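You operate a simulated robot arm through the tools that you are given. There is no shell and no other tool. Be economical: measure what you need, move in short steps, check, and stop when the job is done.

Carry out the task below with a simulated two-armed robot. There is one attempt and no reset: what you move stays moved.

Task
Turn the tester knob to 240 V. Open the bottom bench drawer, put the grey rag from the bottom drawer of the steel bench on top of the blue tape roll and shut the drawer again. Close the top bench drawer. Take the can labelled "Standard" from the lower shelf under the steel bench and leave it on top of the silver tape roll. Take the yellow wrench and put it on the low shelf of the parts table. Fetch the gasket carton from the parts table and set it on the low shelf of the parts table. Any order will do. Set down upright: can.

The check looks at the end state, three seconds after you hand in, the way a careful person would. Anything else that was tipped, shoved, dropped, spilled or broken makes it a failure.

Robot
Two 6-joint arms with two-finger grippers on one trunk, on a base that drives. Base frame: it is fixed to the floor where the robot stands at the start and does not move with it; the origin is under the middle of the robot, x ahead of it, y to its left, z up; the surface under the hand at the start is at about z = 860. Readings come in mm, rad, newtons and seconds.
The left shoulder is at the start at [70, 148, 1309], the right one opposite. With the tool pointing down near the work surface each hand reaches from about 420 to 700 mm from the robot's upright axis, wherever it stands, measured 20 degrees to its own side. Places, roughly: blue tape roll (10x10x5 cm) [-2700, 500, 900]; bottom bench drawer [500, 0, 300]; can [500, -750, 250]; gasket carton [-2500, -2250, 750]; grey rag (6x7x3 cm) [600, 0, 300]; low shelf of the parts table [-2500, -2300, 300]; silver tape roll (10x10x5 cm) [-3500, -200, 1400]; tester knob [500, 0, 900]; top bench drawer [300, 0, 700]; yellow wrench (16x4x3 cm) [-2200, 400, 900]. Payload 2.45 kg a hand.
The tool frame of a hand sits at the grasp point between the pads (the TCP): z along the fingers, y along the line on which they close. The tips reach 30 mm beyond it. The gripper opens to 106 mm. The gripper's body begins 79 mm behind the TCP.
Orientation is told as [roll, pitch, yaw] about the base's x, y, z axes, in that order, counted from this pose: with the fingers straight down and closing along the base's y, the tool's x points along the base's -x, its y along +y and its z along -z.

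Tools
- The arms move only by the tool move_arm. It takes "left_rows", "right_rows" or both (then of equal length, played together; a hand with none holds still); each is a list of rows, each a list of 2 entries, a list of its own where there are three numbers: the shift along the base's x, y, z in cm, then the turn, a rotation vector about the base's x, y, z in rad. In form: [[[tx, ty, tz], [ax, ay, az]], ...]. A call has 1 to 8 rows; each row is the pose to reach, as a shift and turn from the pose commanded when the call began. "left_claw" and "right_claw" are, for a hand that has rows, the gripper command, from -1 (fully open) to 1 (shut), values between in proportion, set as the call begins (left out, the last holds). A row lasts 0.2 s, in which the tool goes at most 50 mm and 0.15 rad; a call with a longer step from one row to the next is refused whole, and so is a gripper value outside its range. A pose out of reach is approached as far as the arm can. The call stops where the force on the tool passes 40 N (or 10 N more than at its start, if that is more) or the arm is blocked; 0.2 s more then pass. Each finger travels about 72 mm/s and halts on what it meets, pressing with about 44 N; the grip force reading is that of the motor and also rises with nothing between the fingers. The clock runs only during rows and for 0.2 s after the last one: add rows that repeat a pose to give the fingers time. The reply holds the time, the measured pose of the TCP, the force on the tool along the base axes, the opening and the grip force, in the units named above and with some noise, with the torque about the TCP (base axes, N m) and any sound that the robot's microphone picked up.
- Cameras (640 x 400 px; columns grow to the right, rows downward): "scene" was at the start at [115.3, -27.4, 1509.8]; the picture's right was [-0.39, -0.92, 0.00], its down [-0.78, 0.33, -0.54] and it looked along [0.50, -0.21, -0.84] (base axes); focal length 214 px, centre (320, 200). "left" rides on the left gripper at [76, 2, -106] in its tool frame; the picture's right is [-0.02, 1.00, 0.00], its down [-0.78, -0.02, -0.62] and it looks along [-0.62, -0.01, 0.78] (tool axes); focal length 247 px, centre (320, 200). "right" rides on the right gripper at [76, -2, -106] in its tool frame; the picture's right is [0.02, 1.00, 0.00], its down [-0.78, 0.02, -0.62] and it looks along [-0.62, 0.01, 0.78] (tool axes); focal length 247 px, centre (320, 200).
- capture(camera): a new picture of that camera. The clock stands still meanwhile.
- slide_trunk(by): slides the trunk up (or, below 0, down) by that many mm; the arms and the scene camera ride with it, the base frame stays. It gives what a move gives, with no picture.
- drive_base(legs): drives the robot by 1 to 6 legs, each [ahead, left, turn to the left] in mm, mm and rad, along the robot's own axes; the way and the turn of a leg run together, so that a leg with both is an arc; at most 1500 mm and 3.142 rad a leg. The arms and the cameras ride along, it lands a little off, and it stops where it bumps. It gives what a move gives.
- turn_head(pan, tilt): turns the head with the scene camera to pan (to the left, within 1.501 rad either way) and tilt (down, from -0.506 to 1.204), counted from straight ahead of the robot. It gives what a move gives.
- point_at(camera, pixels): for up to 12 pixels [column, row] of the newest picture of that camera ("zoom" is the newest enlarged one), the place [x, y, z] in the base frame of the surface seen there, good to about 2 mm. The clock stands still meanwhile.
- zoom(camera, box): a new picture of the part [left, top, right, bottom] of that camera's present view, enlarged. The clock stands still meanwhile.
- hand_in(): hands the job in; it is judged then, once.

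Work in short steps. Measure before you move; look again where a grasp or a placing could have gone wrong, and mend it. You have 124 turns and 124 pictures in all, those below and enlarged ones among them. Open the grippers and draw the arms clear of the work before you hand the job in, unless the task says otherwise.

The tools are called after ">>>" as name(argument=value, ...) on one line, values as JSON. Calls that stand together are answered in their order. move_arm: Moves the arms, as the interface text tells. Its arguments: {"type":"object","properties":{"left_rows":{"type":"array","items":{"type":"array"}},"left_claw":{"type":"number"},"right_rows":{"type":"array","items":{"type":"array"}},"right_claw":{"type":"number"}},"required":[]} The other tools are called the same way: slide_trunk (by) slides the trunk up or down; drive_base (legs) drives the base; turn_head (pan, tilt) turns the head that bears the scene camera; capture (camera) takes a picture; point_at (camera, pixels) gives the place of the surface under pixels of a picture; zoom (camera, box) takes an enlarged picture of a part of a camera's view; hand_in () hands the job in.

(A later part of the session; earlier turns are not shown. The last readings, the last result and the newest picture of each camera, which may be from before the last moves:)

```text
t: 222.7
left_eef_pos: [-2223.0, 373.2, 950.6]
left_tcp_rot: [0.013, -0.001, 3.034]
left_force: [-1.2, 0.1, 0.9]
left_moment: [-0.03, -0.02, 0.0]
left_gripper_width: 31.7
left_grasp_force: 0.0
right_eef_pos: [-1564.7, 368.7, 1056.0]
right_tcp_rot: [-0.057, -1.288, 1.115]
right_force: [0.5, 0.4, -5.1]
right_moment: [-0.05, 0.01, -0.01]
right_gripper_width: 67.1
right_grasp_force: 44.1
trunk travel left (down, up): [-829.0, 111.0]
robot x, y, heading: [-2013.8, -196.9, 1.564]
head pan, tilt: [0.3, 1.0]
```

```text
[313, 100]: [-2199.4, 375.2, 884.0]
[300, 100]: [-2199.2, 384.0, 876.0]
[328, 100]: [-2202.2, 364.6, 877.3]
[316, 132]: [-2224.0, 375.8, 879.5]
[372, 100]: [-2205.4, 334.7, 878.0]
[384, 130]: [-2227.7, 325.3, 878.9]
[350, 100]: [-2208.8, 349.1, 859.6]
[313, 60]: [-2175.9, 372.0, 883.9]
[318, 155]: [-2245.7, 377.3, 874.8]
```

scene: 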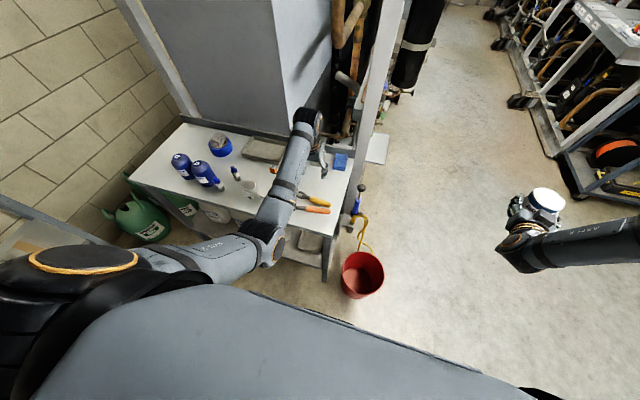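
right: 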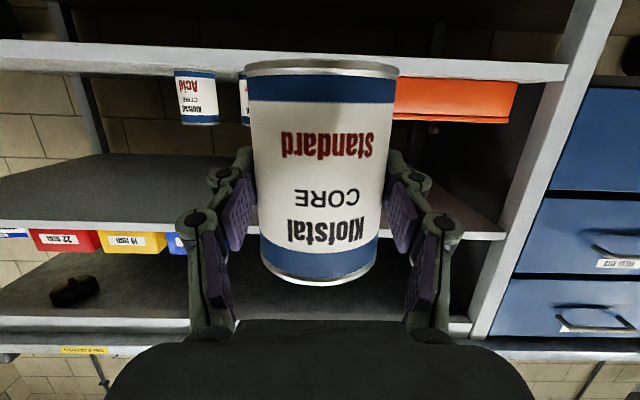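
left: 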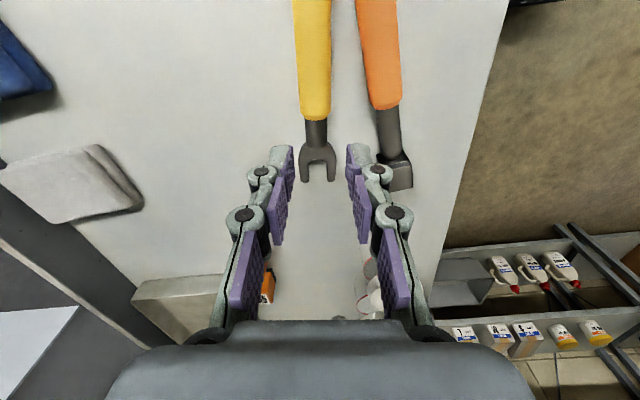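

At x≈−2197 the handle is 21 mm wide with a 29 mm gap to the hammer: I grip there, TCP z 894.

>>> move_arm(left_rows=[[[1.3, 0, -1], [0, 0, 0]], [[2.6, 0.1, -2], [0, 0, 0]], [[2.6, 0.1, -4], [0, 0, 0]], [[2.6, 0.1, -5.6], [0, 0, 0]], [[2.6, 0.1, -5.6], [0, 0, 0]]], left_claw=0.32)

>>> move_arm(left_rows=[[[0, 0, 0], [0, 0, 0]], [[0, 0, 0], [0, 0, 0]], [[0, 0, 0], [0, 0, 0]], [[0, 0, 1], [0, 0, 0]], [[0, 0, 2], [0, 0, 0]], [[0, 0, 4], [0, 0, 0]], [[0, 0, 7], [0, 0, 0]], [[0, 0, 10], [0, 0, 0]]], left_claw=1)

>>> capture(camera="left")

```text
t: 223.9
left_eef_pos: [-2197.5, 375.6, 894.3]
left_tcp_rot: [0.012, 0.0, 3.033]
left_force: [0.2, 0.2, -0.3]
left_moment: [0.05, 0.0, 0.03]
left_gripper_width: 35.9
left_grasp_force: 0.0
right_eef_pos: [-1565.2, 369.5, 1056.3]
right_tcp_rot: [-0.055, -1.287, 1.113]
right_force: [0.6, 0.0, -4.9]
right_moment: [-0.03, 0.03, 0.0]
right_gripper_width: 67.4
right_grasp_force: 44.3
trunk travel left (down, up): [-829.0, 111.0]
robot x, y, heading: [-2015.4, -195.5, 1.567]
head pan, tilt: [0.3, 1.0]
```

```text
t: 225.7
left_eef_pos: [-2198.4, 375.0, 994.2]
left_tcp_rot: [0.013, -0.001, 3.034]
left_force: [0.2, -0.4, -2.9]
left_moment: [-0.06, 0.02, 0.03]
left_gripper_width: 21.6
left_grasp_force: 44.2
right_eef_pos: [-1565.0, 369.8, 1055.1]
right_tcp_rot: [-0.057, -1.287, 1.113]
right_force: [0.5, 0.7, -4.2]
right_moment: [-0.05, 0.01, -0.02]
right_gripper_width: 67.2
right_grasp_force: 43.9
trunk travel left (down, up): [-829.0, 111.0]
robot x, y, heading: [-2014.4, -195.4, 1.564]
head pan, tilt: [0.3, 1.0]
```

```text
45 pictures are left
```

left: 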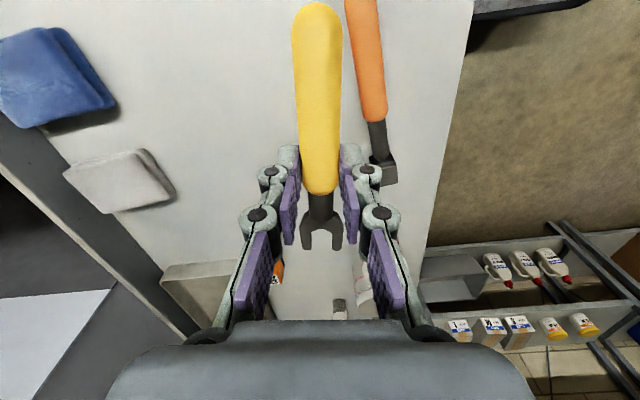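

The wrench is held. Now to the rack with the can: retract the left hand, back off, turn to heading −2.626 (tool toward −x), raise trunk and right arm, then look.

>>> move_arm(left_rows=[[[0, -3, 0], [0, 0, 0]], [[0, -6, 0], [0, 0, 0]], [[0, -9, 0], [0, 0, 0]]])

>>> drive_base(legs=[[-300, 0, 0], [0, 0, 2.091], [200, -459, 0]])

>>> slide_trunk(by=110)

>>> move_arm(right_rows=[[[-1.2, 0.1, 3.5], [0, 0, 0]], [[-2.4, 0.3, 7], [-0.005, 0, 0]], [[-3.7, 0.5, 10.5], [-0.01, 0, 0]], [[-5, 0.6, 14], [-0.015, 0, 0]], [[-6.2, 0.8, 17.5], [-0.02, 0, 0]], [[-7.5, 1, 21], [-0.02, 0, 0]], [[-8.7, 1.1, 24.5], [-0.02, 0, 0]], [[-9.9, 1.3, 28], [-0.02, 0, 0]]])

>>> turn_head(pan=-0.5, tilt=0.2)

>>> capture(camera="scene")

```text
t: 226.5
left_eef_pos: [-2195.1, 293.7, 972.7]
left_tcp_rot: [0.01, -0.002, 3.035]
left_force: [-0.4, 0.0, -1.6]
left_moment: [0.02, 0.06, -0.01]
left_gripper_width: 21.5
left_grasp_force: 44.3
left hand out of reach, approached as far as the arm can: row 2, 3
right_eef_pos: [-1565.0, 369.3, 1055.9]
right_tcp_rot: [-0.055, -1.286, 1.112]
right_force: [0.7, -0.8, -3.5]
right_moment: [-0.04, 0.07, -0.02]
right_gripper_width: 67.3
right_grasp_force: 44.2
trunk travel left (down, up): [-829.0, 111.0]
robot x, y, heading: [-2011.4, -193.7, 1.565]
head pan, tilt: [0.3, 1.0]
```

```text
t: 236.1
left_eef_pos: [-2754.0, -588.3, 972.3]
left_tcp_rot: [0.009, 0.0, -1.168]
left_force: [0.7, -0.6, -1.7]
left_moment: [-0.04, 0.01, 0.02]
left_gripper_width: 21.9
left_grasp_force: 43.8
right_eef_pos: [-3125.4, -77.2, 1055.6]
right_tcp_rot: [-0.059, -1.286, -3.087]
right_force: [0.0, -0.7, -5.1]
right_moment: [-0.01, -0.03, -0.01]
right_gripper_width: 67.1
right_grasp_force: 44.0
trunk travel left (down, up): [-829.0, 111.0]
robot x, y, heading: [-2412.9, -192.7, -2.638]
head pan, tilt: [0.3, 1.0]
```

```text
t: 237.5
left_eef_pos: [-2753.5, -588.0, 1082.3]
left_tcp_rot: [0.008, -0.002, -1.169]
left_force: [-0.7, 0.4, -3.1]
left_moment: [-0.03, -0.03, 0.04]
left_gripper_width: 21.8
left_grasp_force: 44.2
right_eef_pos: [-3126.6, -74.4, 1165.8]
right_tcp_rot: [-0.057, -1.286, -3.089]
right_force: [-0.9, 0.2, -4.2]
right_moment: [-0.02, -0.07, 0.02]
right_gripper_width: 67.2
right_grasp_force: 43.9
trunk travel left (down, up): [-939.0, 1.0]
robot x, y, heading: [-2413.2, -194.0, -2.636]
head pan, tilt: [0.3, 1.0]
```

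```text
t: 239.3
left_eef_pos: [-2753.1, -588.3, 1081.0]
left_tcp_rot: [0.008, -0.001, -1.17]
left_force: [1.0, -0.7, -2.2]
left_moment: [-0.03, 0.0, -0.03]
left_gripper_width: 21.8
left_grasp_force: 43.6
right_eef_pos: [-3225.0, -64.6, 1445.1]
right_tcp_rot: [0.013, -1.288, 3.126]
right_force: [-0.1, -0.1, -3.7]
right_moment: [0.0, -0.07, -0.02]
right_gripper_width: 67.1
right_grasp_force: 43.6
trunk travel left (down, up): [-939.0, 1.0]
robot x, y, heading: [-2413.1, -192.6, -2.637]
head pan, tilt: [0.3, 1.0]
```

```text
t: 240.4
left_eef_pos: [-2753.6, -587.8, 1082.6]
left_tcp_rot: [0.008, 0.001, -1.168]
left_force: [-0.5, -0.3, -1.9]
left_moment: [-0.01, -0.03, -0.01]
left_gripper_width: 21.6
left_grasp_force: 44.2
right_eef_pos: [-3225.1, -62.8, 1444.4]
right_tcp_rot: [0.013, -1.286, 3.124]
right_force: [-0.4, -0.2, -3.4]
right_moment: [0.01, -0.04, 0.0]
right_gripper_width: 67.2
right_grasp_force: 44.3
trunk travel left (down, up): [-939.0, 1.0]
robot x, y, heading: [-2416.2, -191.3, -2.646]
head pan, tilt: [-0.499, 0.201]
```

```text
44 pictures are left
```

scene: 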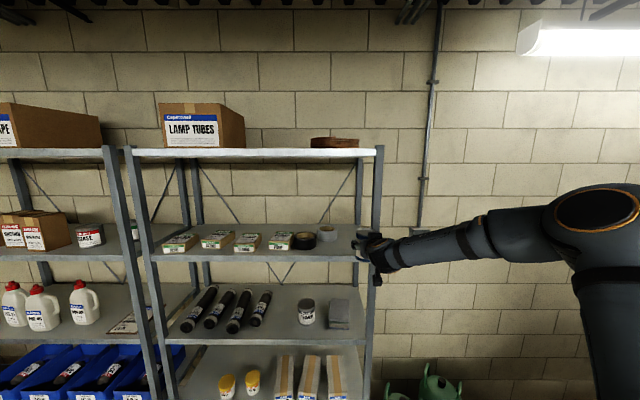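

The raise worked and the can's attitude equals the grip attitude. I zoom on the silver roll at (326,233).

>>> zoom(camera="scene", box=[276, 205, 372, 265])

>>> point_at(camera="zoom", pixels=[[335, 155], [280, 150], [385, 150], [330, 125], [330, 175], [330, 205], [290, 185], [385, 175], [335, 145], [220, 200], [480, 80], [330, 330]])

```text
6.67 times, centred on (324, 235) of scene
```

zoom: 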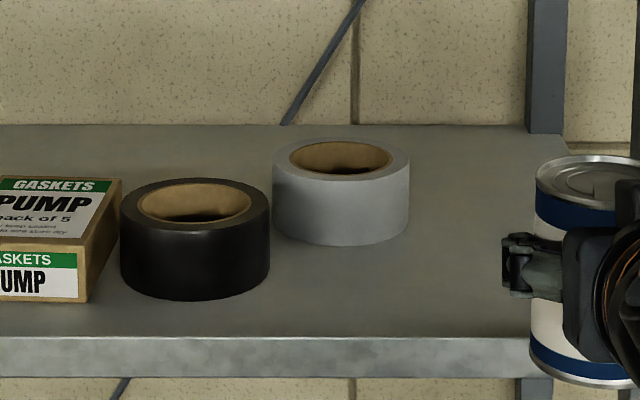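

```text
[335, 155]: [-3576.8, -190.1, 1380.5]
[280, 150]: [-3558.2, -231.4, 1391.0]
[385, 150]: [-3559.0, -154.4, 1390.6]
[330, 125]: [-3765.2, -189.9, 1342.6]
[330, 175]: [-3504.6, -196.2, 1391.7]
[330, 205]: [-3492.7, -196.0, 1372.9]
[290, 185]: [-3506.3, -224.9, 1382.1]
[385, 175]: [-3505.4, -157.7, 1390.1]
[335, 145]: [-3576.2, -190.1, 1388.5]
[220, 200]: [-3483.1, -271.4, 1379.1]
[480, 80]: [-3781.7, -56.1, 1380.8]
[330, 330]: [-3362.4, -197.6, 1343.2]
```

Silver roll centre ≈(−3542,−188), top z 1391. I raise the can 3.5 cm, shift in y, and drive in most of the way.

>>> move_arm(right_rows=[[[0, 0, 2], [0, 0, 0]], [[0, 0, 4], [0, 0, 0]], [[0, 0, 4], [0, 0, 0]]])

>>> drive_base(legs=[[59.8, 109.2, 0], [228, -125, 0]])

>>> capture(camera="right")

>>> zoom(camera="scene", box=[290, 180, 450, 280])

```text
t: 241.2
left_eef_pos: [-2754.1, -588.5, 1082.2]
left_tcp_rot: [0.009, 0.0, -1.17]
left_force: [-0.2, -0.4, -3.1]
left_moment: [-0.01, -0.03, 0.0]
left_gripper_width: 22.0
left_grasp_force: 43.9
right_eef_pos: [-3225.5, -62.5, 1484.8]
right_tcp_rot: [0.016, -1.286, 3.123]
right_force: [0.6, 1.1, -4.5]
right_moment: [0.04, -0.04, -0.01]
right_gripper_width: 67.2
right_grasp_force: 43.7
trunk travel left (down, up): [-939.0, 1.0]
robot x, y, heading: [-2416.6, -192.8, -2.634]
head pan, tilt: [-0.499, 0.201]
```

```text
t: 243.9
left_eef_pos: [-3011.2, -711.3, 1082.4]
left_tcp_rot: [0.007, 0.001, -1.17]
left_force: [-0.1, -0.7, -1.4]
left_moment: [-0.02, 0.01, -0.03]
left_gripper_width: 21.6
left_grasp_force: 44.0
right_eef_pos: [-3481.8, -187.1, 1486.8]
right_tcp_rot: [0.015, -1.29, 3.126]
right_force: [-0.4, -0.2, -4.3]
right_moment: [0.0, -0.03, 0.03]
right_gripper_width: 67.0
right_grasp_force: 44.1
trunk travel left (down, up): [-939.0, 1.0]
robot x, y, heading: [-2674.7, -317.1, -2.642]
head pan, tilt: [-0.499, 0.201]
```

```text
42 pictures are left
```

right: 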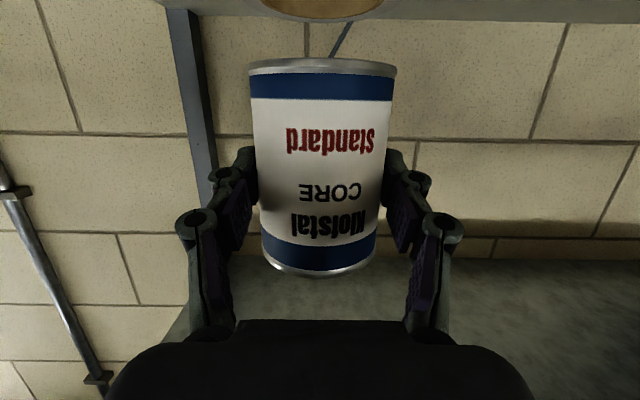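

```text
4.00 times, centred on (370, 230) of scene
```

zoom: 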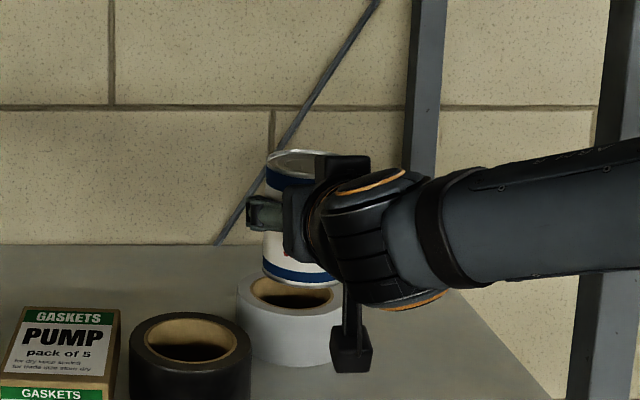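

Laterally aligned (roll hole at col 322). I re-measure the roll and the hanging camera's bottom.

>>> point_at(camera="zoom", pixels=[[243, 290], [285, 312], [285, 335], [325, 318], [350, 365], [350, 330], [290, 276], [272, 265], [300, 385], [190, 320]])

```text
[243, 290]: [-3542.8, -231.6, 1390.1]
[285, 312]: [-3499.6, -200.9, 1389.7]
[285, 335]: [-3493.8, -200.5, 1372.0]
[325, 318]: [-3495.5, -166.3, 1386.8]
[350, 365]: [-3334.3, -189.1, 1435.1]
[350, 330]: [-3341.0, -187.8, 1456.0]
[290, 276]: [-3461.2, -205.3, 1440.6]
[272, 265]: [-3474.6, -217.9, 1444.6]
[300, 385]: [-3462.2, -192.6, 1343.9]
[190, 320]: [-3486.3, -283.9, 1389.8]
```

Roll centre (−3542,−187.5) confirmed. I move the can 53 mm forward, then lower to TCP z≈1446.

>>> move_arm(right_rows=[[[-2, 0, 0], [0, 0, 0]], [[-4, 0, 0], [0, 0, 0]], [[-5.25, -0.05, 0], [0, 0, 0]], [[-5.25, -0.05, 0], [0, 0, 0]], [[-5.25, -0.05, -1.5], [0, 0, 0]], [[-5.25, -0.05, -3], [0, 0, 0]], [[-5.25, -0.05, -4], [0, 0, 0]], [[-5.25, -0.05, -4], [0, 0, 0]]])

>>> capture(camera="right")

>>> zoom(camera="scene", box=[290, 180, 450, 280])

```text
t: 245.8
left_eef_pos: [-3012.3, -712.2, 1082.4]
left_tcp_rot: [0.008, 0.001, -1.17]
left_force: [0.2, 0.6, -2.3]
left_moment: [-0.04, 0.0, 0.01]
left_gripper_width: 22.0
left_grasp_force: 44.3
right_eef_pos: [-3536.3, -187.8, 1445.2]
right_tcp_rot: [0.012, -1.289, 3.127]
right_force: [0.2, -0.6, 1.5]
right_moment: [0.17, 0.07, 0.01]
right_gripper_width: 67.2
right_grasp_force: 44.2
trunk travel left (down, up): [-939.0, 1.0]
robot x, y, heading: [-2676.6, -314.7, -2.638]
head pan, tilt: [-0.499, 0.201]
```

```text
40 pictures are left
```

right: 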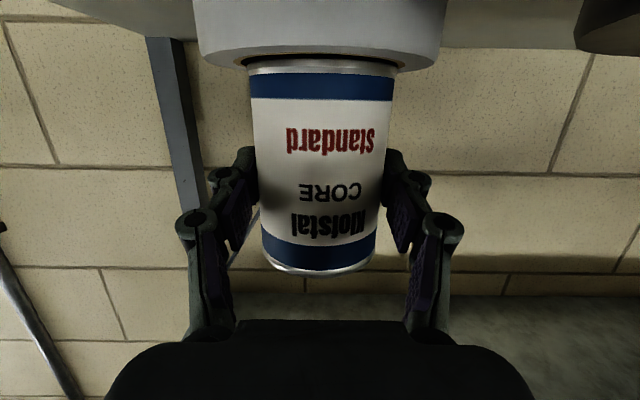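

```text
4.00 times, centred on (370, 230) of scene
```

zoom: 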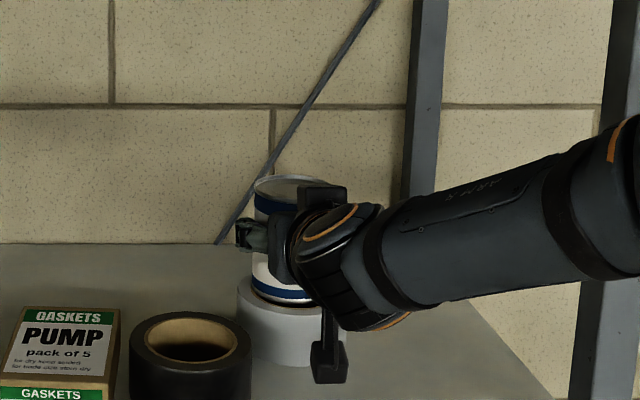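

The can rests on the roll, centred (can cols 252–395 vs roll 195–443). I open and draw back along +x, then check.

>>> move_arm(right_rows=[[[0, 0, 0], [0, 0, 0]], [[0, 0, 0], [0, 0, 0]], [[0, 0, 0], [0, 0, 0]]], right_claw=-0.7)

>>> drive_base(legs=[[-263, 144, 0]])

>>> capture(camera="right")

>>> zoom(camera="scene", box=[270, 180, 400, 270])

```text
t: 246.6
left_eef_pos: [-3012.9, -712.4, 1080.7]
left_tcp_rot: [0.008, 0.001, -1.169]
left_force: [0.4, -0.4, -2.1]
left_moment: [-0.04, -0.06, 0.0]
left_gripper_width: 21.8
left_grasp_force: 44.4
right_eef_pos: [-3536.2, -188.1, 1444.5]
right_tcp_rot: [0.013, -1.286, 3.124]
right_force: [0.0, -0.1, -0.7]
right_moment: [0.02, -0.01, 0.02]
right_gripper_width: 90.2
right_grasp_force: 0.2
trunk travel left (down, up): [-939.0, 1.0]
robot x, y, heading: [-2674.0, -315.1, -2.639]
head pan, tilt: [-0.499, 0.201]
```

```text
t: 248.6
left_eef_pos: [-2715.1, -713.6, 1081.6]
left_tcp_rot: [0.009, -0.001, -1.165]
left_force: [-0.7, 0.3, -3.0]
left_moment: [-0.02, -0.02, 0.01]
left_gripper_width: 21.8
left_grasp_force: 44.0
right_eef_pos: [-3241.9, -193.1, 1443.5]
right_tcp_rot: [0.014, -1.285, 3.133]
right_force: [-0.5, -0.9, 0.1]
right_moment: [0.02, -0.01, 0.0]
right_gripper_width: 90.1
right_grasp_force: 0.1
trunk travel left (down, up): [-939.0, 1.0]
robot x, y, heading: [-2373.4, -315.3, -2.634]
head pan, tilt: [-0.499, 0.201]
```

```text
38 pictures are left
```

right: 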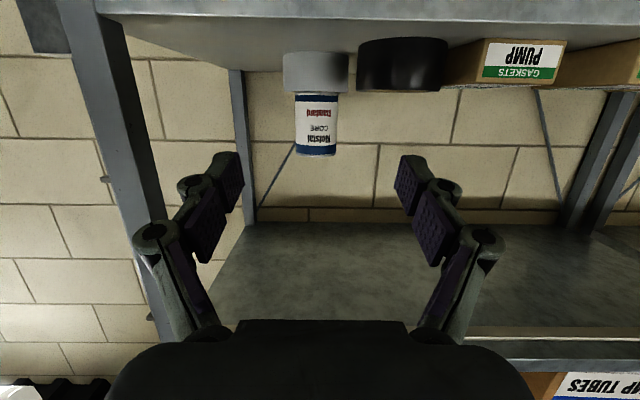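

```text
4.44 times, centred on (335, 225) of scene
```

zoom: 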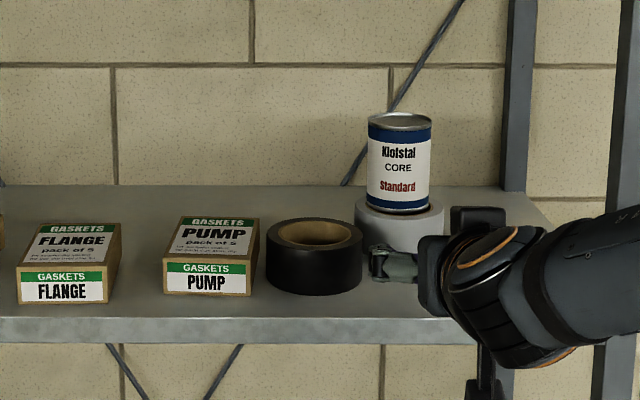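

The can stands upright on the silver roll. Now the parts table: I turn to heading −π/2, drive closer and look.

>>> drive_base(legs=[[0, 0, 1.063], [700, 0, 0]])

>>> slide_trunk(by=-250)

>>> turn_head(pan=0, tilt=0.55)

>>> capture(camera="scene")

```text
t: 255.1
left_eef_pos: [-2192.2, -1507.5, 1083.2]
left_tcp_rot: [0.007, 0.0, -0.102]
left_force: [-0.2, -0.3, -2.5]
left_moment: [-0.02, -0.04, 0.03]
left_gripper_width: 21.9
left_grasp_force: 44.1
right_eef_pos: [-2903.6, -1715.0, 1446.3]
right_tcp_rot: [0.016, -1.289, -2.092]
right_force: [0.2, -0.1, 0.8]
right_moment: [-0.01, 0.01, 0.04]
right_gripper_width: 90.1
right_grasp_force: 0.1
trunk travel left (down, up): [-939.0, 1.0]
robot x, y, heading: [-2374.3, -1024.6, -1.569]
head pan, tilt: [-0.499, 0.201]
```

```text
t: 257.7
left_eef_pos: [-2192.5, -1509.4, 832.0]
left_tcp_rot: [0.01, 0.001, -0.102]
left_force: [-0.7, -0.2, -2.0]
left_moment: [-0.05, -0.04, -0.01]
left_gripper_width: 21.7
left_grasp_force: 44.1
right_eef_pos: [-2902.7, -1716.2, 1195.1]
right_tcp_rot: [0.014, -1.287, -2.091]
right_force: [-0.7, 0.4, -0.5]
right_moment: [0.02, -0.01, 0.02]
right_gripper_width: 90.2
right_grasp_force: 0.0
trunk travel left (down, up): [-689.0, 251.0]
robot x, y, heading: [-2373.3, -1020.6, -1.57]
head pan, tilt: [-0.499, 0.201]
```

```text
t: 258.6
left_eef_pos: [-2191.6, -1509.7, 831.6]
left_tcp_rot: [0.011, 0.002, -0.1]
left_force: [0.0, -0.2, -1.5]
left_moment: [0.01, -0.01, 0.02]
left_gripper_width: 21.5
left_grasp_force: 43.6
right_eef_pos: [-2903.9, -1715.4, 1194.7]
right_tcp_rot: [0.015, -1.286, -2.09]
right_force: [-0.4, -0.8, -0.4]
right_moment: [0.01, -0.01, 0.02]
right_gripper_width: 90.2
right_grasp_force: 0.1
trunk travel left (down, up): [-689.0, 251.0]
robot x, y, heading: [-2378.9, -1022.2, -1.564]
head pan, tilt: [0.0, 0.55]
```

```text
36 pictures are left
```

scene: 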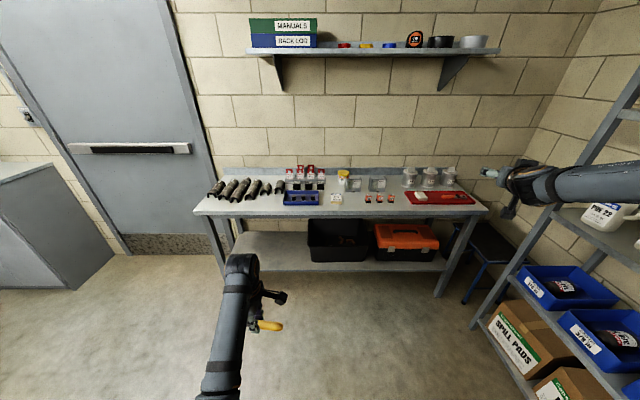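

I zoom on the parts table and its low shelf.

>>> zoom(camera="scene", box=[190, 155, 350, 275])

>>> point_at(camera="zoom", pixels=[[200, 355], [300, 350], [420, 350], [450, 385], [200, 385], [300, 310], [585, 175], [600, 190], [300, 235], [450, 230], [470, 300], [585, 155]])

>>> zoom(camera="scene", box=[310, 160, 410, 220])

>>> point_at(camera="zoom", pixels=[[150, 245], [170, 245], [195, 245], [170, 228], [170, 260], [350, 240], [440, 240], [520, 240], [220, 130], [430, 130]])

```text
3.33 times, centred on (270, 215) of scene
```

zoom: 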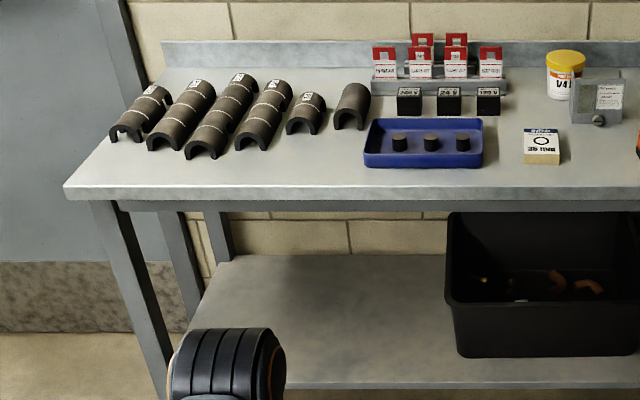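

```text
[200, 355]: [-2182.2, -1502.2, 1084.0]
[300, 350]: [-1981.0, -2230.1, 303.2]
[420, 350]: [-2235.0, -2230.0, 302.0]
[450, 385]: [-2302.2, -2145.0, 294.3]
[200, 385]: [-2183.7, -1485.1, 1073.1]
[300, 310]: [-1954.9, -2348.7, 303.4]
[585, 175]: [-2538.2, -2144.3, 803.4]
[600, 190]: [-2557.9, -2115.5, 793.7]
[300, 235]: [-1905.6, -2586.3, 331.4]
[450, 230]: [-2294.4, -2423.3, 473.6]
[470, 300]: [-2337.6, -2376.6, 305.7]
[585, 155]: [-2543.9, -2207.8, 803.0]
```

```text
6.40 times, centred on (360, 190) of scene
```

zoom: 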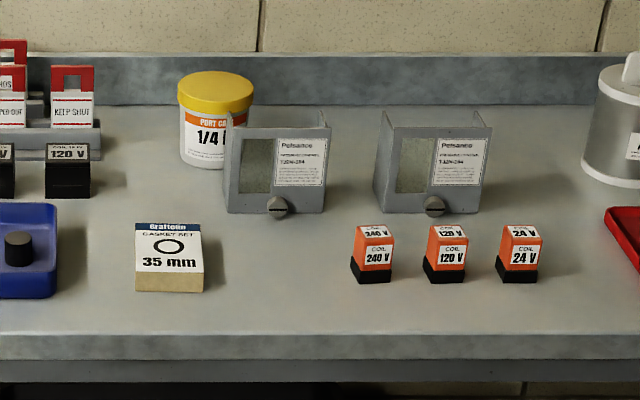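

```text
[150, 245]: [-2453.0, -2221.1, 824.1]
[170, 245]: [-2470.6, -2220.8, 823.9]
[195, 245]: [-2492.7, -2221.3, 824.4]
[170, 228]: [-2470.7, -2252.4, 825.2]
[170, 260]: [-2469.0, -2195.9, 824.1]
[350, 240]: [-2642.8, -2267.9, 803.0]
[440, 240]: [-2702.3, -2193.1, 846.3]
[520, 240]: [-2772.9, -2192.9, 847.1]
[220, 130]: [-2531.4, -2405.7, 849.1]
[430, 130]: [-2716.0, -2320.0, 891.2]
```

Carton "35 mm" at (−2469,−2222), z 803–825; low shelf z 303, front edge y≈−2145, free for x −1950…−2280. I fold the right arm back to a tool-down, retracted pose and lean the left hand forward 0.5 rad while extending.

>>> move_arm(left_rows=[[[0, -1.3, -0.7], [0, 0, 0]], [[0, -2.6, -1.4], [-0.07, 0, 0]], [[0, -3.9, -2.1], [-0.14, 0, 0]], [[0, -5.2, -2.8], [-0.21, 0, 0]], [[0, -6.4, -3.5], [-0.28, 0, 0]], [[0, -7.6, -4.2], [-0.35, 0, 0]], [[0, -8.4, -4.8], [-0.42, 0, 0]], [[0, -9, -5.4], [-0.5, 0, 0]]], right_rows=[[[0.5, 0.9, -2.75], [0.124, -0.071, 0]], [[1.2, 2.1, -5.3], [0.248, -0.142, 0]], [[2.1, 3.6, -7.7], [0.372, -0.213, 0]], [[3.1, 5.4, -9.7], [0.496, -0.284, 0]], [[4.3, 7.5, -11.5], [0.62, -0.355, 0]], [[5.5, 9.7, -12.9], [0.745, -0.426, 0]], [[6.9, 12.1, -13.9], [0.869, -0.496, 0]], [[8.3, 14.6, -14.6], [0.993, -0.567, 0]]], right_claw=1)

>>> move_arm(right_rows=[[[1, 3, 0], [0.06, -0.03, 0.05]], [[1.5, 6, 0], [0.124, -0.071, 0.1]], [[1.5, 9, 1], [0.124, -0.071, 0.2]], [[1, 11, 2], [0.124, -0.071, 0.3]], [[1, 12, 3], [0.124, -0.071, 0.4]]])

>>> slide_trunk(by=-400)

>>> capture(camera="scene")

```text
t: 260.4
left_eef_pos: [-2191.8, -1597.3, 778.1]
left_tcp_rot: [-0.49, -0.049, -0.086]
left_force: [-0.2, 0.3, -2.0]
left_moment: [0.04, -0.05, -0.02]
left_gripper_width: 21.6
left_grasp_force: 43.8
right_eef_pos: [-2819.2, -1571.3, 1047.7]
right_tcp_rot: [0.014, -0.141, -2.09]
right_force: [1.2, 0.1, 0.8]
right_moment: [-0.02, -0.03, 0.0]
right_gripper_width: 0.0
right_grasp_force: 28.6
trunk travel left (down, up): [-689.0, 251.0]
robot x, y, heading: [-2376.3, -1024.9, -1.569]
head pan, tilt: [0.0, 0.55]
```

```text
t: 261.6
left_eef_pos: [-2192.5, -1598.9, 777.5]
left_tcp_rot: [-0.489, -0.047, -0.087]
left_force: [1.0, 0.8, -1.9]
left_moment: [0.06, -0.02, -0.02]
left_gripper_width: 21.9
left_grasp_force: 44.1
right_eef_pos: [-2811.3, -1450.5, 1079.3]
right_tcp_rot: [0.042, -0.005, -1.69]
right_force: [0.4, -1.1, 1.0]
right_moment: [-0.02, 0.03, -0.01]
right_gripper_width: 0.3
right_grasp_force: 29.1
trunk travel left (down, up): [-689.0, 251.0]
robot x, y, heading: [-2375.2, -1021.4, -1.57]
head pan, tilt: [0.0, 0.55]
```

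```text
t: 265.5
left_eef_pos: [-2192.5, -1599.3, 378.4]
left_tcp_rot: [-0.489, -0.049, -0.087]
left_force: [-0.6, -0.2, -2.7]
left_moment: [0.03, 0.0, 0.0]
left_gripper_width: 21.8
left_grasp_force: 43.6
right_eef_pos: [-2811.7, -1450.7, 678.9]
right_tcp_rot: [0.044, -0.005, -1.692]
right_force: [0.0, -0.7, 0.7]
right_moment: [0.01, 0.0, -0.04]
right_gripper_width: 0.0
right_grasp_force: 28.8
trunk travel left (down, up): [-289.0, 651.0]
robot x, y, heading: [-2375.4, -1020.9, -1.57]
head pan, tilt: [0.0, 0.55]
```

```text
33 pictures are left
```

scene: 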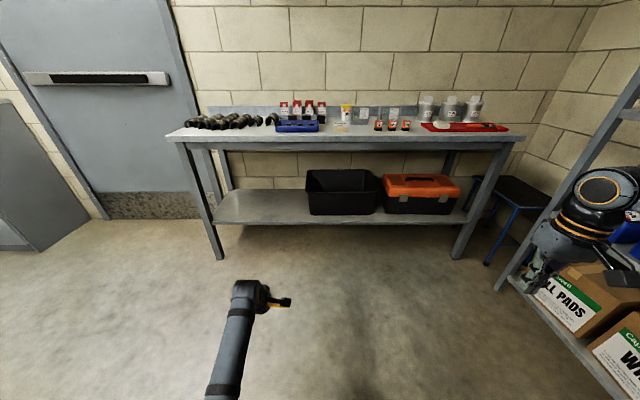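

Both arms are in good poses. I drive so the wrench is over the free part of the low shelf, (−2050,−2212), then look.

>>> drive_base(legs=[[400, 142, 0], [211, 0, 0]])

>>> slide_trunk(by=-36)

>>> capture(camera="scene")

>>> capture(camera="left")

```text
t: 269.3
left_eef_pos: [-2051.2, -2209.9, 377.9]
left_tcp_rot: [-0.487, -0.049, -0.089]
left_force: [0.8, 0.0, -2.4]
left_moment: [0.03, -0.03, -0.02]
left_gripper_width: 21.7
left_grasp_force: 44.4
right_eef_pos: [-2671.2, -2060.1, 678.5]
right_tcp_rot: [0.043, -0.004, -1.691]
right_force: [0.0, -0.4, -0.3]
right_moment: [0.03, 0.01, -0.02]
right_gripper_width: 0.2
right_grasp_force: 28.4
trunk travel left (down, up): [-289.0, 651.0]
robot x, y, heading: [-2235.9, -1631.7, -1.573]
head pan, tilt: [0.0, 0.55]
```

```text
t: 270.1
left_eef_pos: [-2052.3, -2208.6, 341.6]
left_tcp_rot: [-0.49, -0.049, -0.089]
left_force: [-0.7, 0.7, -2.2]
left_moment: [0.06, -0.04, -0.02]
left_gripper_width: 21.4
left_grasp_force: 44.0
right_eef_pos: [-2670.9, -2060.2, 642.7]
right_tcp_rot: [0.042, -0.006, -1.693]
right_force: [0.7, 0.6, 0.6]
right_moment: [0.01, 0.04, 0.01]
right_gripper_width: 0.0
right_grasp_force: 28.9
trunk travel left (down, up): [-253.0, 687.0]
robot x, y, heading: [-2237.4, -1633.3, -1.573]
head pan, tilt: [0.0, 0.55]
```

```text
32 pictures are left
```

scene: 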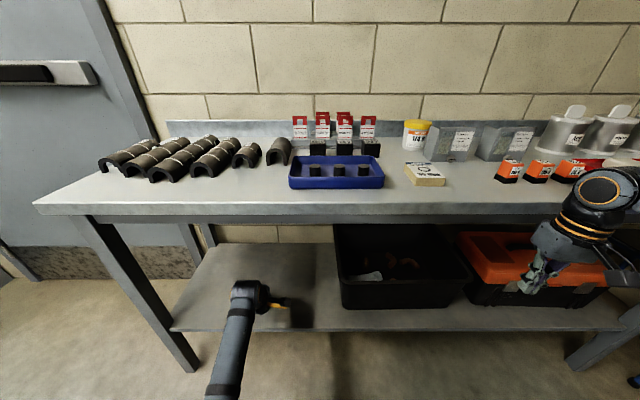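

```text
31 pictures are left
```

left: 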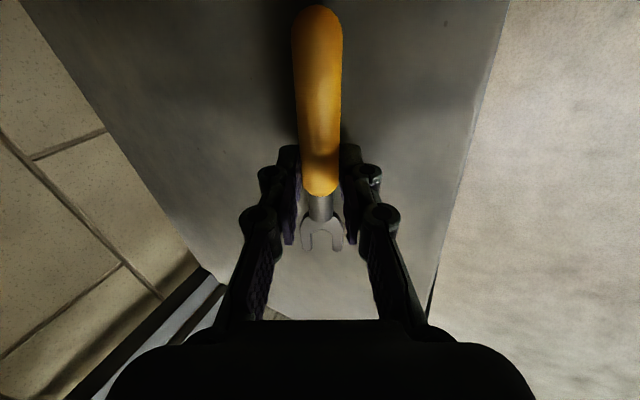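

The wrench is over the shelf. I lower the last few mm, open, and withdraw along the tool axis.

>>> move_arm(left_rows=[[[0, 0, -0.2], [0, 0, 0]], [[0, 0, -0.4], [0, 0, 0]], [[0, 0, -0.5], [0, 0, 0]]])

>>> move_arm(left_rows=[[[0, 0, 0], [0, 0, 0]], [[0, 0, 0], [0, 0, 0]], [[0, 0.7, 1.3], [0, 0, 0]], [[0, 2, 3.6], [0, 0, 0]], [[0, 3.8, 7], [0, 0, 0]]], left_claw=0.25)

>>> capture(camera="left")

```text
t: 270.9
left_eef_pos: [-2053.0, -2209.9, 336.7]
left_tcp_rot: [-0.49, -0.049, -0.089]
left_force: [0.0, -0.1, -2.5]
left_moment: [0.02, -0.02, -0.01]
left_gripper_width: 21.9
left_grasp_force: 44.1
right_eef_pos: [-2670.9, -2059.9, 643.0]
right_tcp_rot: [0.042, -0.004, -1.693]
right_force: [0.2, -0.1, 0.0]
right_moment: [-0.01, -0.02, -0.01]
right_gripper_width: 0.0
right_grasp_force: 29.2
trunk travel left (down, up): [-253.0, 687.0]
robot x, y, heading: [-2231.3, -1633.1, -1.573]
head pan, tilt: [0.0, 0.55]
```

```text
t: 272.1
left_eef_pos: [-2052.1, -2170.5, 406.2]
left_tcp_rot: [-0.488, -0.047, -0.089]
left_force: [-1.0, 0.4, -0.4]
left_moment: [-0.01, -0.04, 0.01]
left_gripper_width: 39.7
left_grasp_force: 0.0
right_eef_pos: [-2671.6, -2058.9, 642.7]
right_tcp_rot: [0.042, -0.004, -1.694]
right_force: [0.7, 0.3, 0.0]
right_moment: [0.05, -0.01, -0.01]
right_gripper_width: 0.0
right_grasp_force: 28.6
trunk travel left (down, up): [-253.0, 687.0]
robot x, y, heading: [-2233.9, -1630.8, -1.569]
head pan, tilt: [0.0, 0.55]
```

```text
30 pictures are left
```

left: 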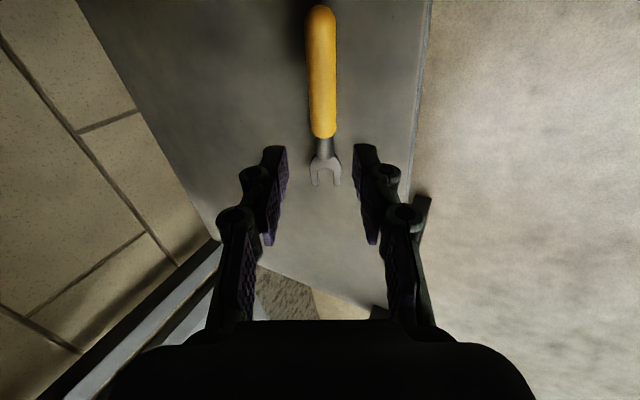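

The wrench lies on the low shelf. Now the carton: back off, raise the trunk, turn the tool about its own axis by −1.47 and drive in front of the carton.

>>> drive_base(legs=[[-250, 0, 0], [0, -417, 0]])

>>> slide_trunk(by=400)

>>> slide_trunk(by=100)

>>> move_arm(left_rows=[[[0, 0, 0], [0, -0.07, -0.129]], [[0, 0, 0], [0, -0.14, -0.257]], [[0, 0, 0], [0, -0.211, -0.386]], [[0, 0, 0], [0, -0.281, -0.515]], [[0, 0, 0], [0, -0.351, -0.644]], [[0, 0, 0], [0, -0.421, -0.772]], [[0, 0, 0], [0, -0.491, -0.901]], [[0, 0, 0], [0, -0.562, -1.03]]], left_claw=-0.6)

>>> move_arm(left_rows=[[[0, 0, 0], [0, -0.07, -0.129]], [[0, 0, 0], [0, -0.143, -0.262]], [[0, 0, 0], [0, -0.143, -0.262]]])

>>> drive_base(legs=[[240, 0, 0]])

>>> capture(camera="left")

```text
t: 276.1
left_eef_pos: [-2469.1, -1920.8, 407.0]
left_tcp_rot: [-0.49, -0.048, -0.087]
left_force: [-0.8, 0.7, 0.1]
left_moment: [0.02, 0.02, -0.04]
left_gripper_width: 39.7
left_grasp_force: 0.0
right_eef_pos: [-3088.1, -1809.5, 641.9]
right_tcp_rot: [0.045, -0.006, -1.692]
right_force: [0.1, 1.6, 0.0]
right_moment: [-0.01, -0.03, 0.02]
right_gripper_width: 0.0
right_grasp_force: 28.7
trunk travel left (down, up): [-253.0, 687.0]
robot x, y, heading: [-2649.2, -1386.2, -1.571]
head pan, tilt: [0.0, 0.55]
```

```text
t: 279.9
left_eef_pos: [-2470.1, -1920.7, 806.1]
left_tcp_rot: [-0.489, -0.05, -0.087]
left_force: [-0.2, -0.5, 0.5]
left_moment: [0.0, 0.02, 0.01]
left_gripper_width: 39.8
left_grasp_force: 0.0
right_eef_pos: [-3088.5, -1810.6, 1043.8]
right_tcp_rot: [0.042, -0.005, -1.69]
right_force: [-0.8, 0.6, 0.5]
right_moment: [-0.03, -0.01, 0.01]
right_gripper_width: 0.0
right_grasp_force: 29.0
trunk travel left (down, up): [-653.0, 287.0]
robot x, y, heading: [-2647.7, -1379.2, -1.573]
head pan, tilt: [0.0, 0.55]
```

```text
t: 281.3
left_eef_pos: [-2469.3, -1920.8, 905.9]
left_tcp_rot: [-0.486, -0.049, -0.091]
left_force: [1.4, -0.4, 0.5]
left_moment: [0.0, -0.01, 0.01]
left_gripper_width: 39.8
left_grasp_force: 0.0
right_eef_pos: [-3087.7, -1810.9, 1143.2]
right_tcp_rot: [0.042, -0.005, -1.69]
right_force: [0.0, -0.6, 0.2]
right_moment: [-0.02, 0.01, 0.03]
right_gripper_width: 0.2
right_grasp_force: 28.7
trunk travel left (down, up): [-753.0, 187.0]
robot x, y, heading: [-2653.6, -1380.9, -1.569]
head pan, tilt: [0.0, 0.55]
```

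```text
t: 283.1
left_eef_pos: [-2469.7, -1921.5, 906.1]
left_tcp_rot: [-0.15, -0.475, -1.24]
left_force: [0.5, 0.3, 0.0]
left_moment: [-0.02, -0.02, -0.03]
left_gripper_width: 84.7
left_grasp_force: 0.1
right_eef_pos: [-3087.6, -1811.2, 1142.4]
right_tcp_rot: [0.042, -0.006, -1.691]
right_force: [-0.3, 0.6, -1.1]
right_moment: [0.02, -0.03, -0.02]
right_gripper_width: 0.0
right_grasp_force: 28.1
trunk travel left (down, up): [-753.0, 187.0]
robot x, y, heading: [-2654.3, -1384.3, -1.576]
head pan, tilt: [0.0, 0.55]
```

```text
refused: row 2 steps farther than a row can; nothing moved
```

```text
t: 284.9
left_eef_pos: [-2469.6, -2160.8, 907.3]
left_tcp_rot: [-0.15, -0.476, -1.235]
left_force: [-0.6, -0.7, -0.5]
left_moment: [-0.02, -0.01, -0.02]
left_gripper_width: 84.7
left_grasp_force: 0.1
right_eef_pos: [-3089.3, -2049.9, 1143.5]
right_tcp_rot: [0.043, -0.006, -1.692]
right_force: [-0.4, -0.1, 0.7]
right_moment: [0.03, -0.04, -0.02]
right_gripper_width: 0.0
right_grasp_force: 28.9
trunk travel left (down, up): [-753.0, 187.0]
robot x, y, heading: [-2651.1, -1622.6, -1.573]
head pan, tilt: [0.0, 0.55]
```

```text
29 pictures are left
```

left: 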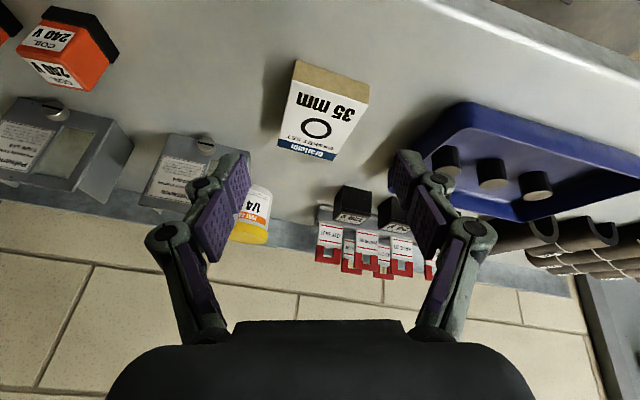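

I finish the rotation in smaller steps, narrow the opening, and measure the carton and tray edges.

>>> move_arm(left_rows=[[[0, 0, 0], [0, -0.047, -0.087]], [[0, 0, 0], [0, -0.095, -0.174]], [[0, 0, 0], [0, -0.143, -0.262]], [[0, 0, 0], [0, -0.143, -0.262]]], left_claw=-0.36)

>>> capture(camera="left")

```text
t: 285.9
left_eef_pos: [-2470.4, -2162.4, 907.7]
left_tcp_rot: [0.011, -0.499, -1.575]
left_force: [1.4, 0.0, -0.7]
left_moment: [0.0, 0.02, 0.0]
left_gripper_width: 72.2
left_grasp_force: 0.1
right_eef_pos: [-3088.2, -2050.9, 1143.0]
right_tcp_rot: [0.041, -0.007, -1.692]
right_force: [-0.5, -0.2, 0.3]
right_moment: [-0.03, -0.01, 0.05]
right_gripper_width: 0.0
right_grasp_force: 28.4
trunk travel left (down, up): [-753.0, 187.0]
robot x, y, heading: [-2652.9, -1621.7, -1.569]
head pan, tilt: [0.0, 0.55]
```

```text
28 pictures are left
```

left: 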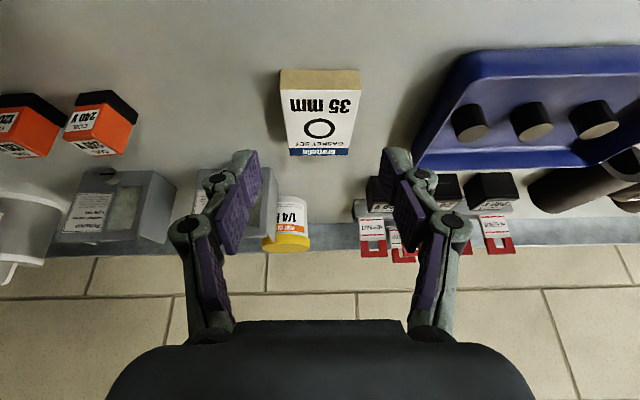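

>>> point_at(camera="left", pixels=[[286, 110], [355, 110], [320, 95], [320, 145], [292, 150], [347, 150], [284, 92], [358, 92], [418, 150], [440, 100]])

```text
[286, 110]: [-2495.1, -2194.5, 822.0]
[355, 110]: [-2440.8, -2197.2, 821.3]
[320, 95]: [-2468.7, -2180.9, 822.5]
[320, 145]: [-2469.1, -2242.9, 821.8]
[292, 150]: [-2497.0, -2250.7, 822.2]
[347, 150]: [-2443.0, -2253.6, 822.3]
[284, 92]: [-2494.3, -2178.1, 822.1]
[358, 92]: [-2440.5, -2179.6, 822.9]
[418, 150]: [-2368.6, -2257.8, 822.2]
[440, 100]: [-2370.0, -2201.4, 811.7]
```

Carton: centre (−2468.5,−2216), 56×75 mm. I move forward 41 mm and down to TCP z≈838, then close.

>>> move_arm(left_rows=[[[0.2, -2, 0], [0, 0, 0]], [[0.2, -4.1, -1], [0, 0, 0]], [[0.2, -4.1, -3], [0, 0, 0]], [[0.2, -4.1, -5], [0, 0, 0]], [[0.2, -4.1, -6.9], [0, 0, 0]], [[0.2, -4.1, -6.9], [0, 0, 0]]])

>>> move_arm(left_rows=[[[0, 0, 0], [0, 0, 0]], [[0, 0, 0], [0, 0, 0]], [[0, 0, 0], [0, 0, 0]], [[0, 0, 0.5], [0, 0, 0]], [[0, 0, 1.2], [0, 0, 0]], [[0, 0, 2.5], [0, 0, 0]], [[0, 0, 4], [0, 0, 0]], [[0, 0, 6], [0, 0, 0]]], left_claw=1)

>>> capture(camera="left")

```text
t: 287.3
left_eef_pos: [-2468.0, -2203.3, 837.1]
left_tcp_rot: [0.008, -0.499, -1.574]
left_force: [-0.5, 0.2, -0.6]
left_moment: [-0.01, -0.03, -0.01]
left_gripper_width: 72.1
left_grasp_force: 0.1
right_eef_pos: [-3089.5, -2051.0, 1142.7]
right_tcp_rot: [0.04, -0.005, -1.692]
right_force: [0.3, -0.6, 0.4]
right_moment: [-0.02, -0.03, 0.01]
right_gripper_width: 0.0
right_grasp_force: 28.1
trunk travel left (down, up): [-753.0, 187.0]
robot x, y, heading: [-2652.5, -1622.5, -1.571]
head pan, tilt: [0.0, 0.55]
```

```text
t: 289.1
left_eef_pos: [-2467.0, -2204.1, 897.3]
left_tcp_rot: [0.011, -0.499, -1.575]
left_force: [0.4, 0.1, -0.9]
left_moment: [-0.03, -0.02, 0.0]
left_gripper_width: 59.1
left_grasp_force: 44.1
right_eef_pos: [-3088.6, -2051.4, 1142.6]
right_tcp_rot: [0.042, -0.004, -1.692]
right_force: [0.5, 0.0, 0.5]
right_moment: [0.03, 0.01, 0.01]
right_gripper_width: 0.0
right_grasp_force: 28.7
trunk travel left (down, up): [-753.0, 187.0]
robot x, y, heading: [-2654.3, -1623.6, -1.569]
head pan, tilt: [0.0, 0.55]
```

```text
27 pictures are left
```

left: 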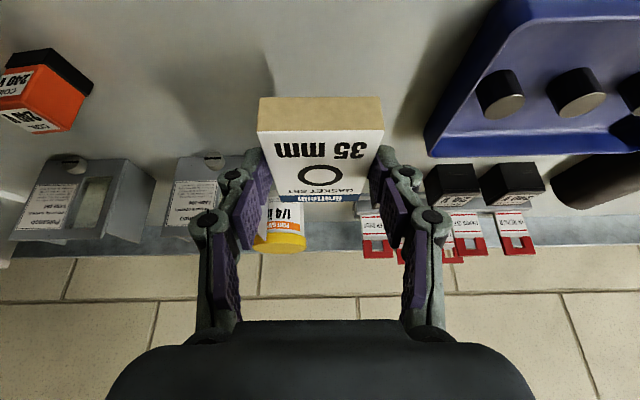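

Carton held (59 mm). I back off, lower the trunk, shift left 260 and drive in over the free shelf part at (−2208,−2202).

>>> drive_base(legs=[[-300, 0, 0]])

>>> slide_trunk(by=-400)

>>> slide_trunk(by=-120)

>>> drive_base(legs=[[0, 260, 0], [200, 0, 0]])

>>> capture(camera="scene")

>>> capture(camera="left")

```text
t: 291.1
left_eef_pos: [-2468.9, -1904.7, 896.5]
left_tcp_rot: [0.007, -0.5, -1.575]
left_force: [-0.7, -0.3, -0.3]
left_moment: [0.0, 0.01, -0.02]
left_gripper_width: 59.1
left_grasp_force: 43.7
right_eef_pos: [-3088.5, -1750.9, 1141.7]
right_tcp_rot: [0.042, -0.002, -1.694]
right_force: [0.6, 0.0, 0.0]
right_moment: [-0.01, 0.02, 0.0]
right_gripper_width: 0.0
right_grasp_force: 28.4
trunk travel left (down, up): [-753.0, 187.0]
robot x, y, heading: [-2649.4, -1322.3, -1.575]
head pan, tilt: [0.0, 0.55]
```

```text
t: 294.9
left_eef_pos: [-2469.1, -1904.9, 498.4]
left_tcp_rot: [0.009, -0.499, -1.575]
left_force: [0.2, 0.6, -0.2]
left_moment: [0.0, -0.03, -0.01]
left_gripper_width: 59.1
left_grasp_force: 43.7
right_eef_pos: [-3088.1, -1750.0, 742.5]
right_tcp_rot: [0.042, -0.006, -1.694]
right_force: [-0.7, 0.2, -0.3]
right_moment: [-0.04, 0.0, -0.03]
right_gripper_width: 0.0
right_grasp_force: 28.2
trunk travel left (down, up): [-353.0, 587.0]
robot x, y, heading: [-2651.3, -1326.9, -1.575]
head pan, tilt: [0.0, 0.55]
```

```text
t: 296.4
left_eef_pos: [-2467.3, -1905.7, 377.5]
left_tcp_rot: [0.009, -0.499, -1.576]
left_force: [0.3, 1.1, -0.8]
left_moment: [0.02, 0.02, 0.02]
left_gripper_width: 59.0
left_grasp_force: 43.9
right_eef_pos: [-3087.4, -1751.4, 623.7]
right_tcp_rot: [0.041, -0.005, -1.695]
right_force: [0.2, 0.0, -0.1]
right_moment: [-0.01, -0.02, -0.01]
right_gripper_width: 0.0
right_grasp_force: 28.6
trunk travel left (down, up): [-233.0, 707.0]
robot x, y, heading: [-2651.4, -1325.4, -1.577]
head pan, tilt: [0.0, 0.55]
```

```text
t: 299.5
left_eef_pos: [-2207.8, -2103.5, 377.4]
left_tcp_rot: [0.01, -0.499, -1.574]
left_force: [1.1, -0.5, -0.1]
left_moment: [0.03, -0.06, -0.04]
left_gripper_width: 59.0
left_grasp_force: 44.3
right_eef_pos: [-2828.9, -1951.5, 621.4]
right_tcp_rot: [0.044, -0.002, -1.693]
right_force: [0.0, -0.4, -0.4]
right_moment: [0.02, 0.01, 0.04]
right_gripper_width: 0.0
right_grasp_force: 28.4
trunk travel left (down, up): [-233.0, 707.0]
robot x, y, heading: [-2396.5, -1522.1, -1.573]
head pan, tilt: [0.0, 0.55]
```

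```text
26 pictures are left
```

scene: 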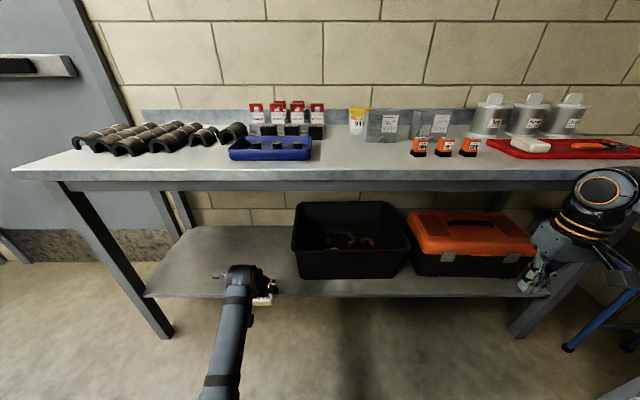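

```text
25 pictures are left
```

left: 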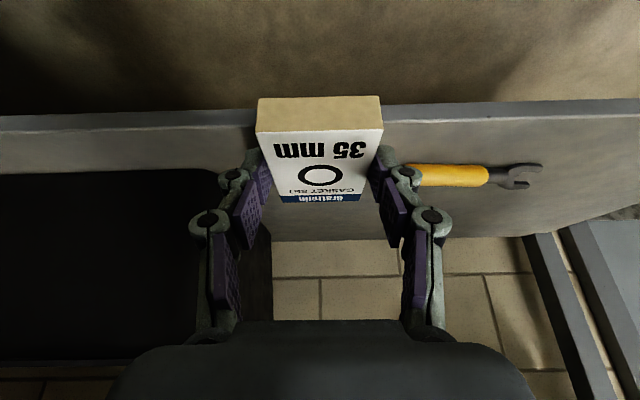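

I measure the crate's edge and the wrench's near end to centre the carton between.

>>> point_at(camera="left", pixels=[[415, 172], [435, 175], [215, 195], [200, 175], [272, 290], [300, 230], [222, 172], [540, 175]])

```text
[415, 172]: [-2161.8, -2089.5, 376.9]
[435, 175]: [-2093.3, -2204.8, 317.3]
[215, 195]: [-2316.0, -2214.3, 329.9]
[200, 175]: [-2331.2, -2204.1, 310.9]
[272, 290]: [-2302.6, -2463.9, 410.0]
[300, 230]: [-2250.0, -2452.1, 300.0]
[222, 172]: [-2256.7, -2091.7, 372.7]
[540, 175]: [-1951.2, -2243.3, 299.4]
```

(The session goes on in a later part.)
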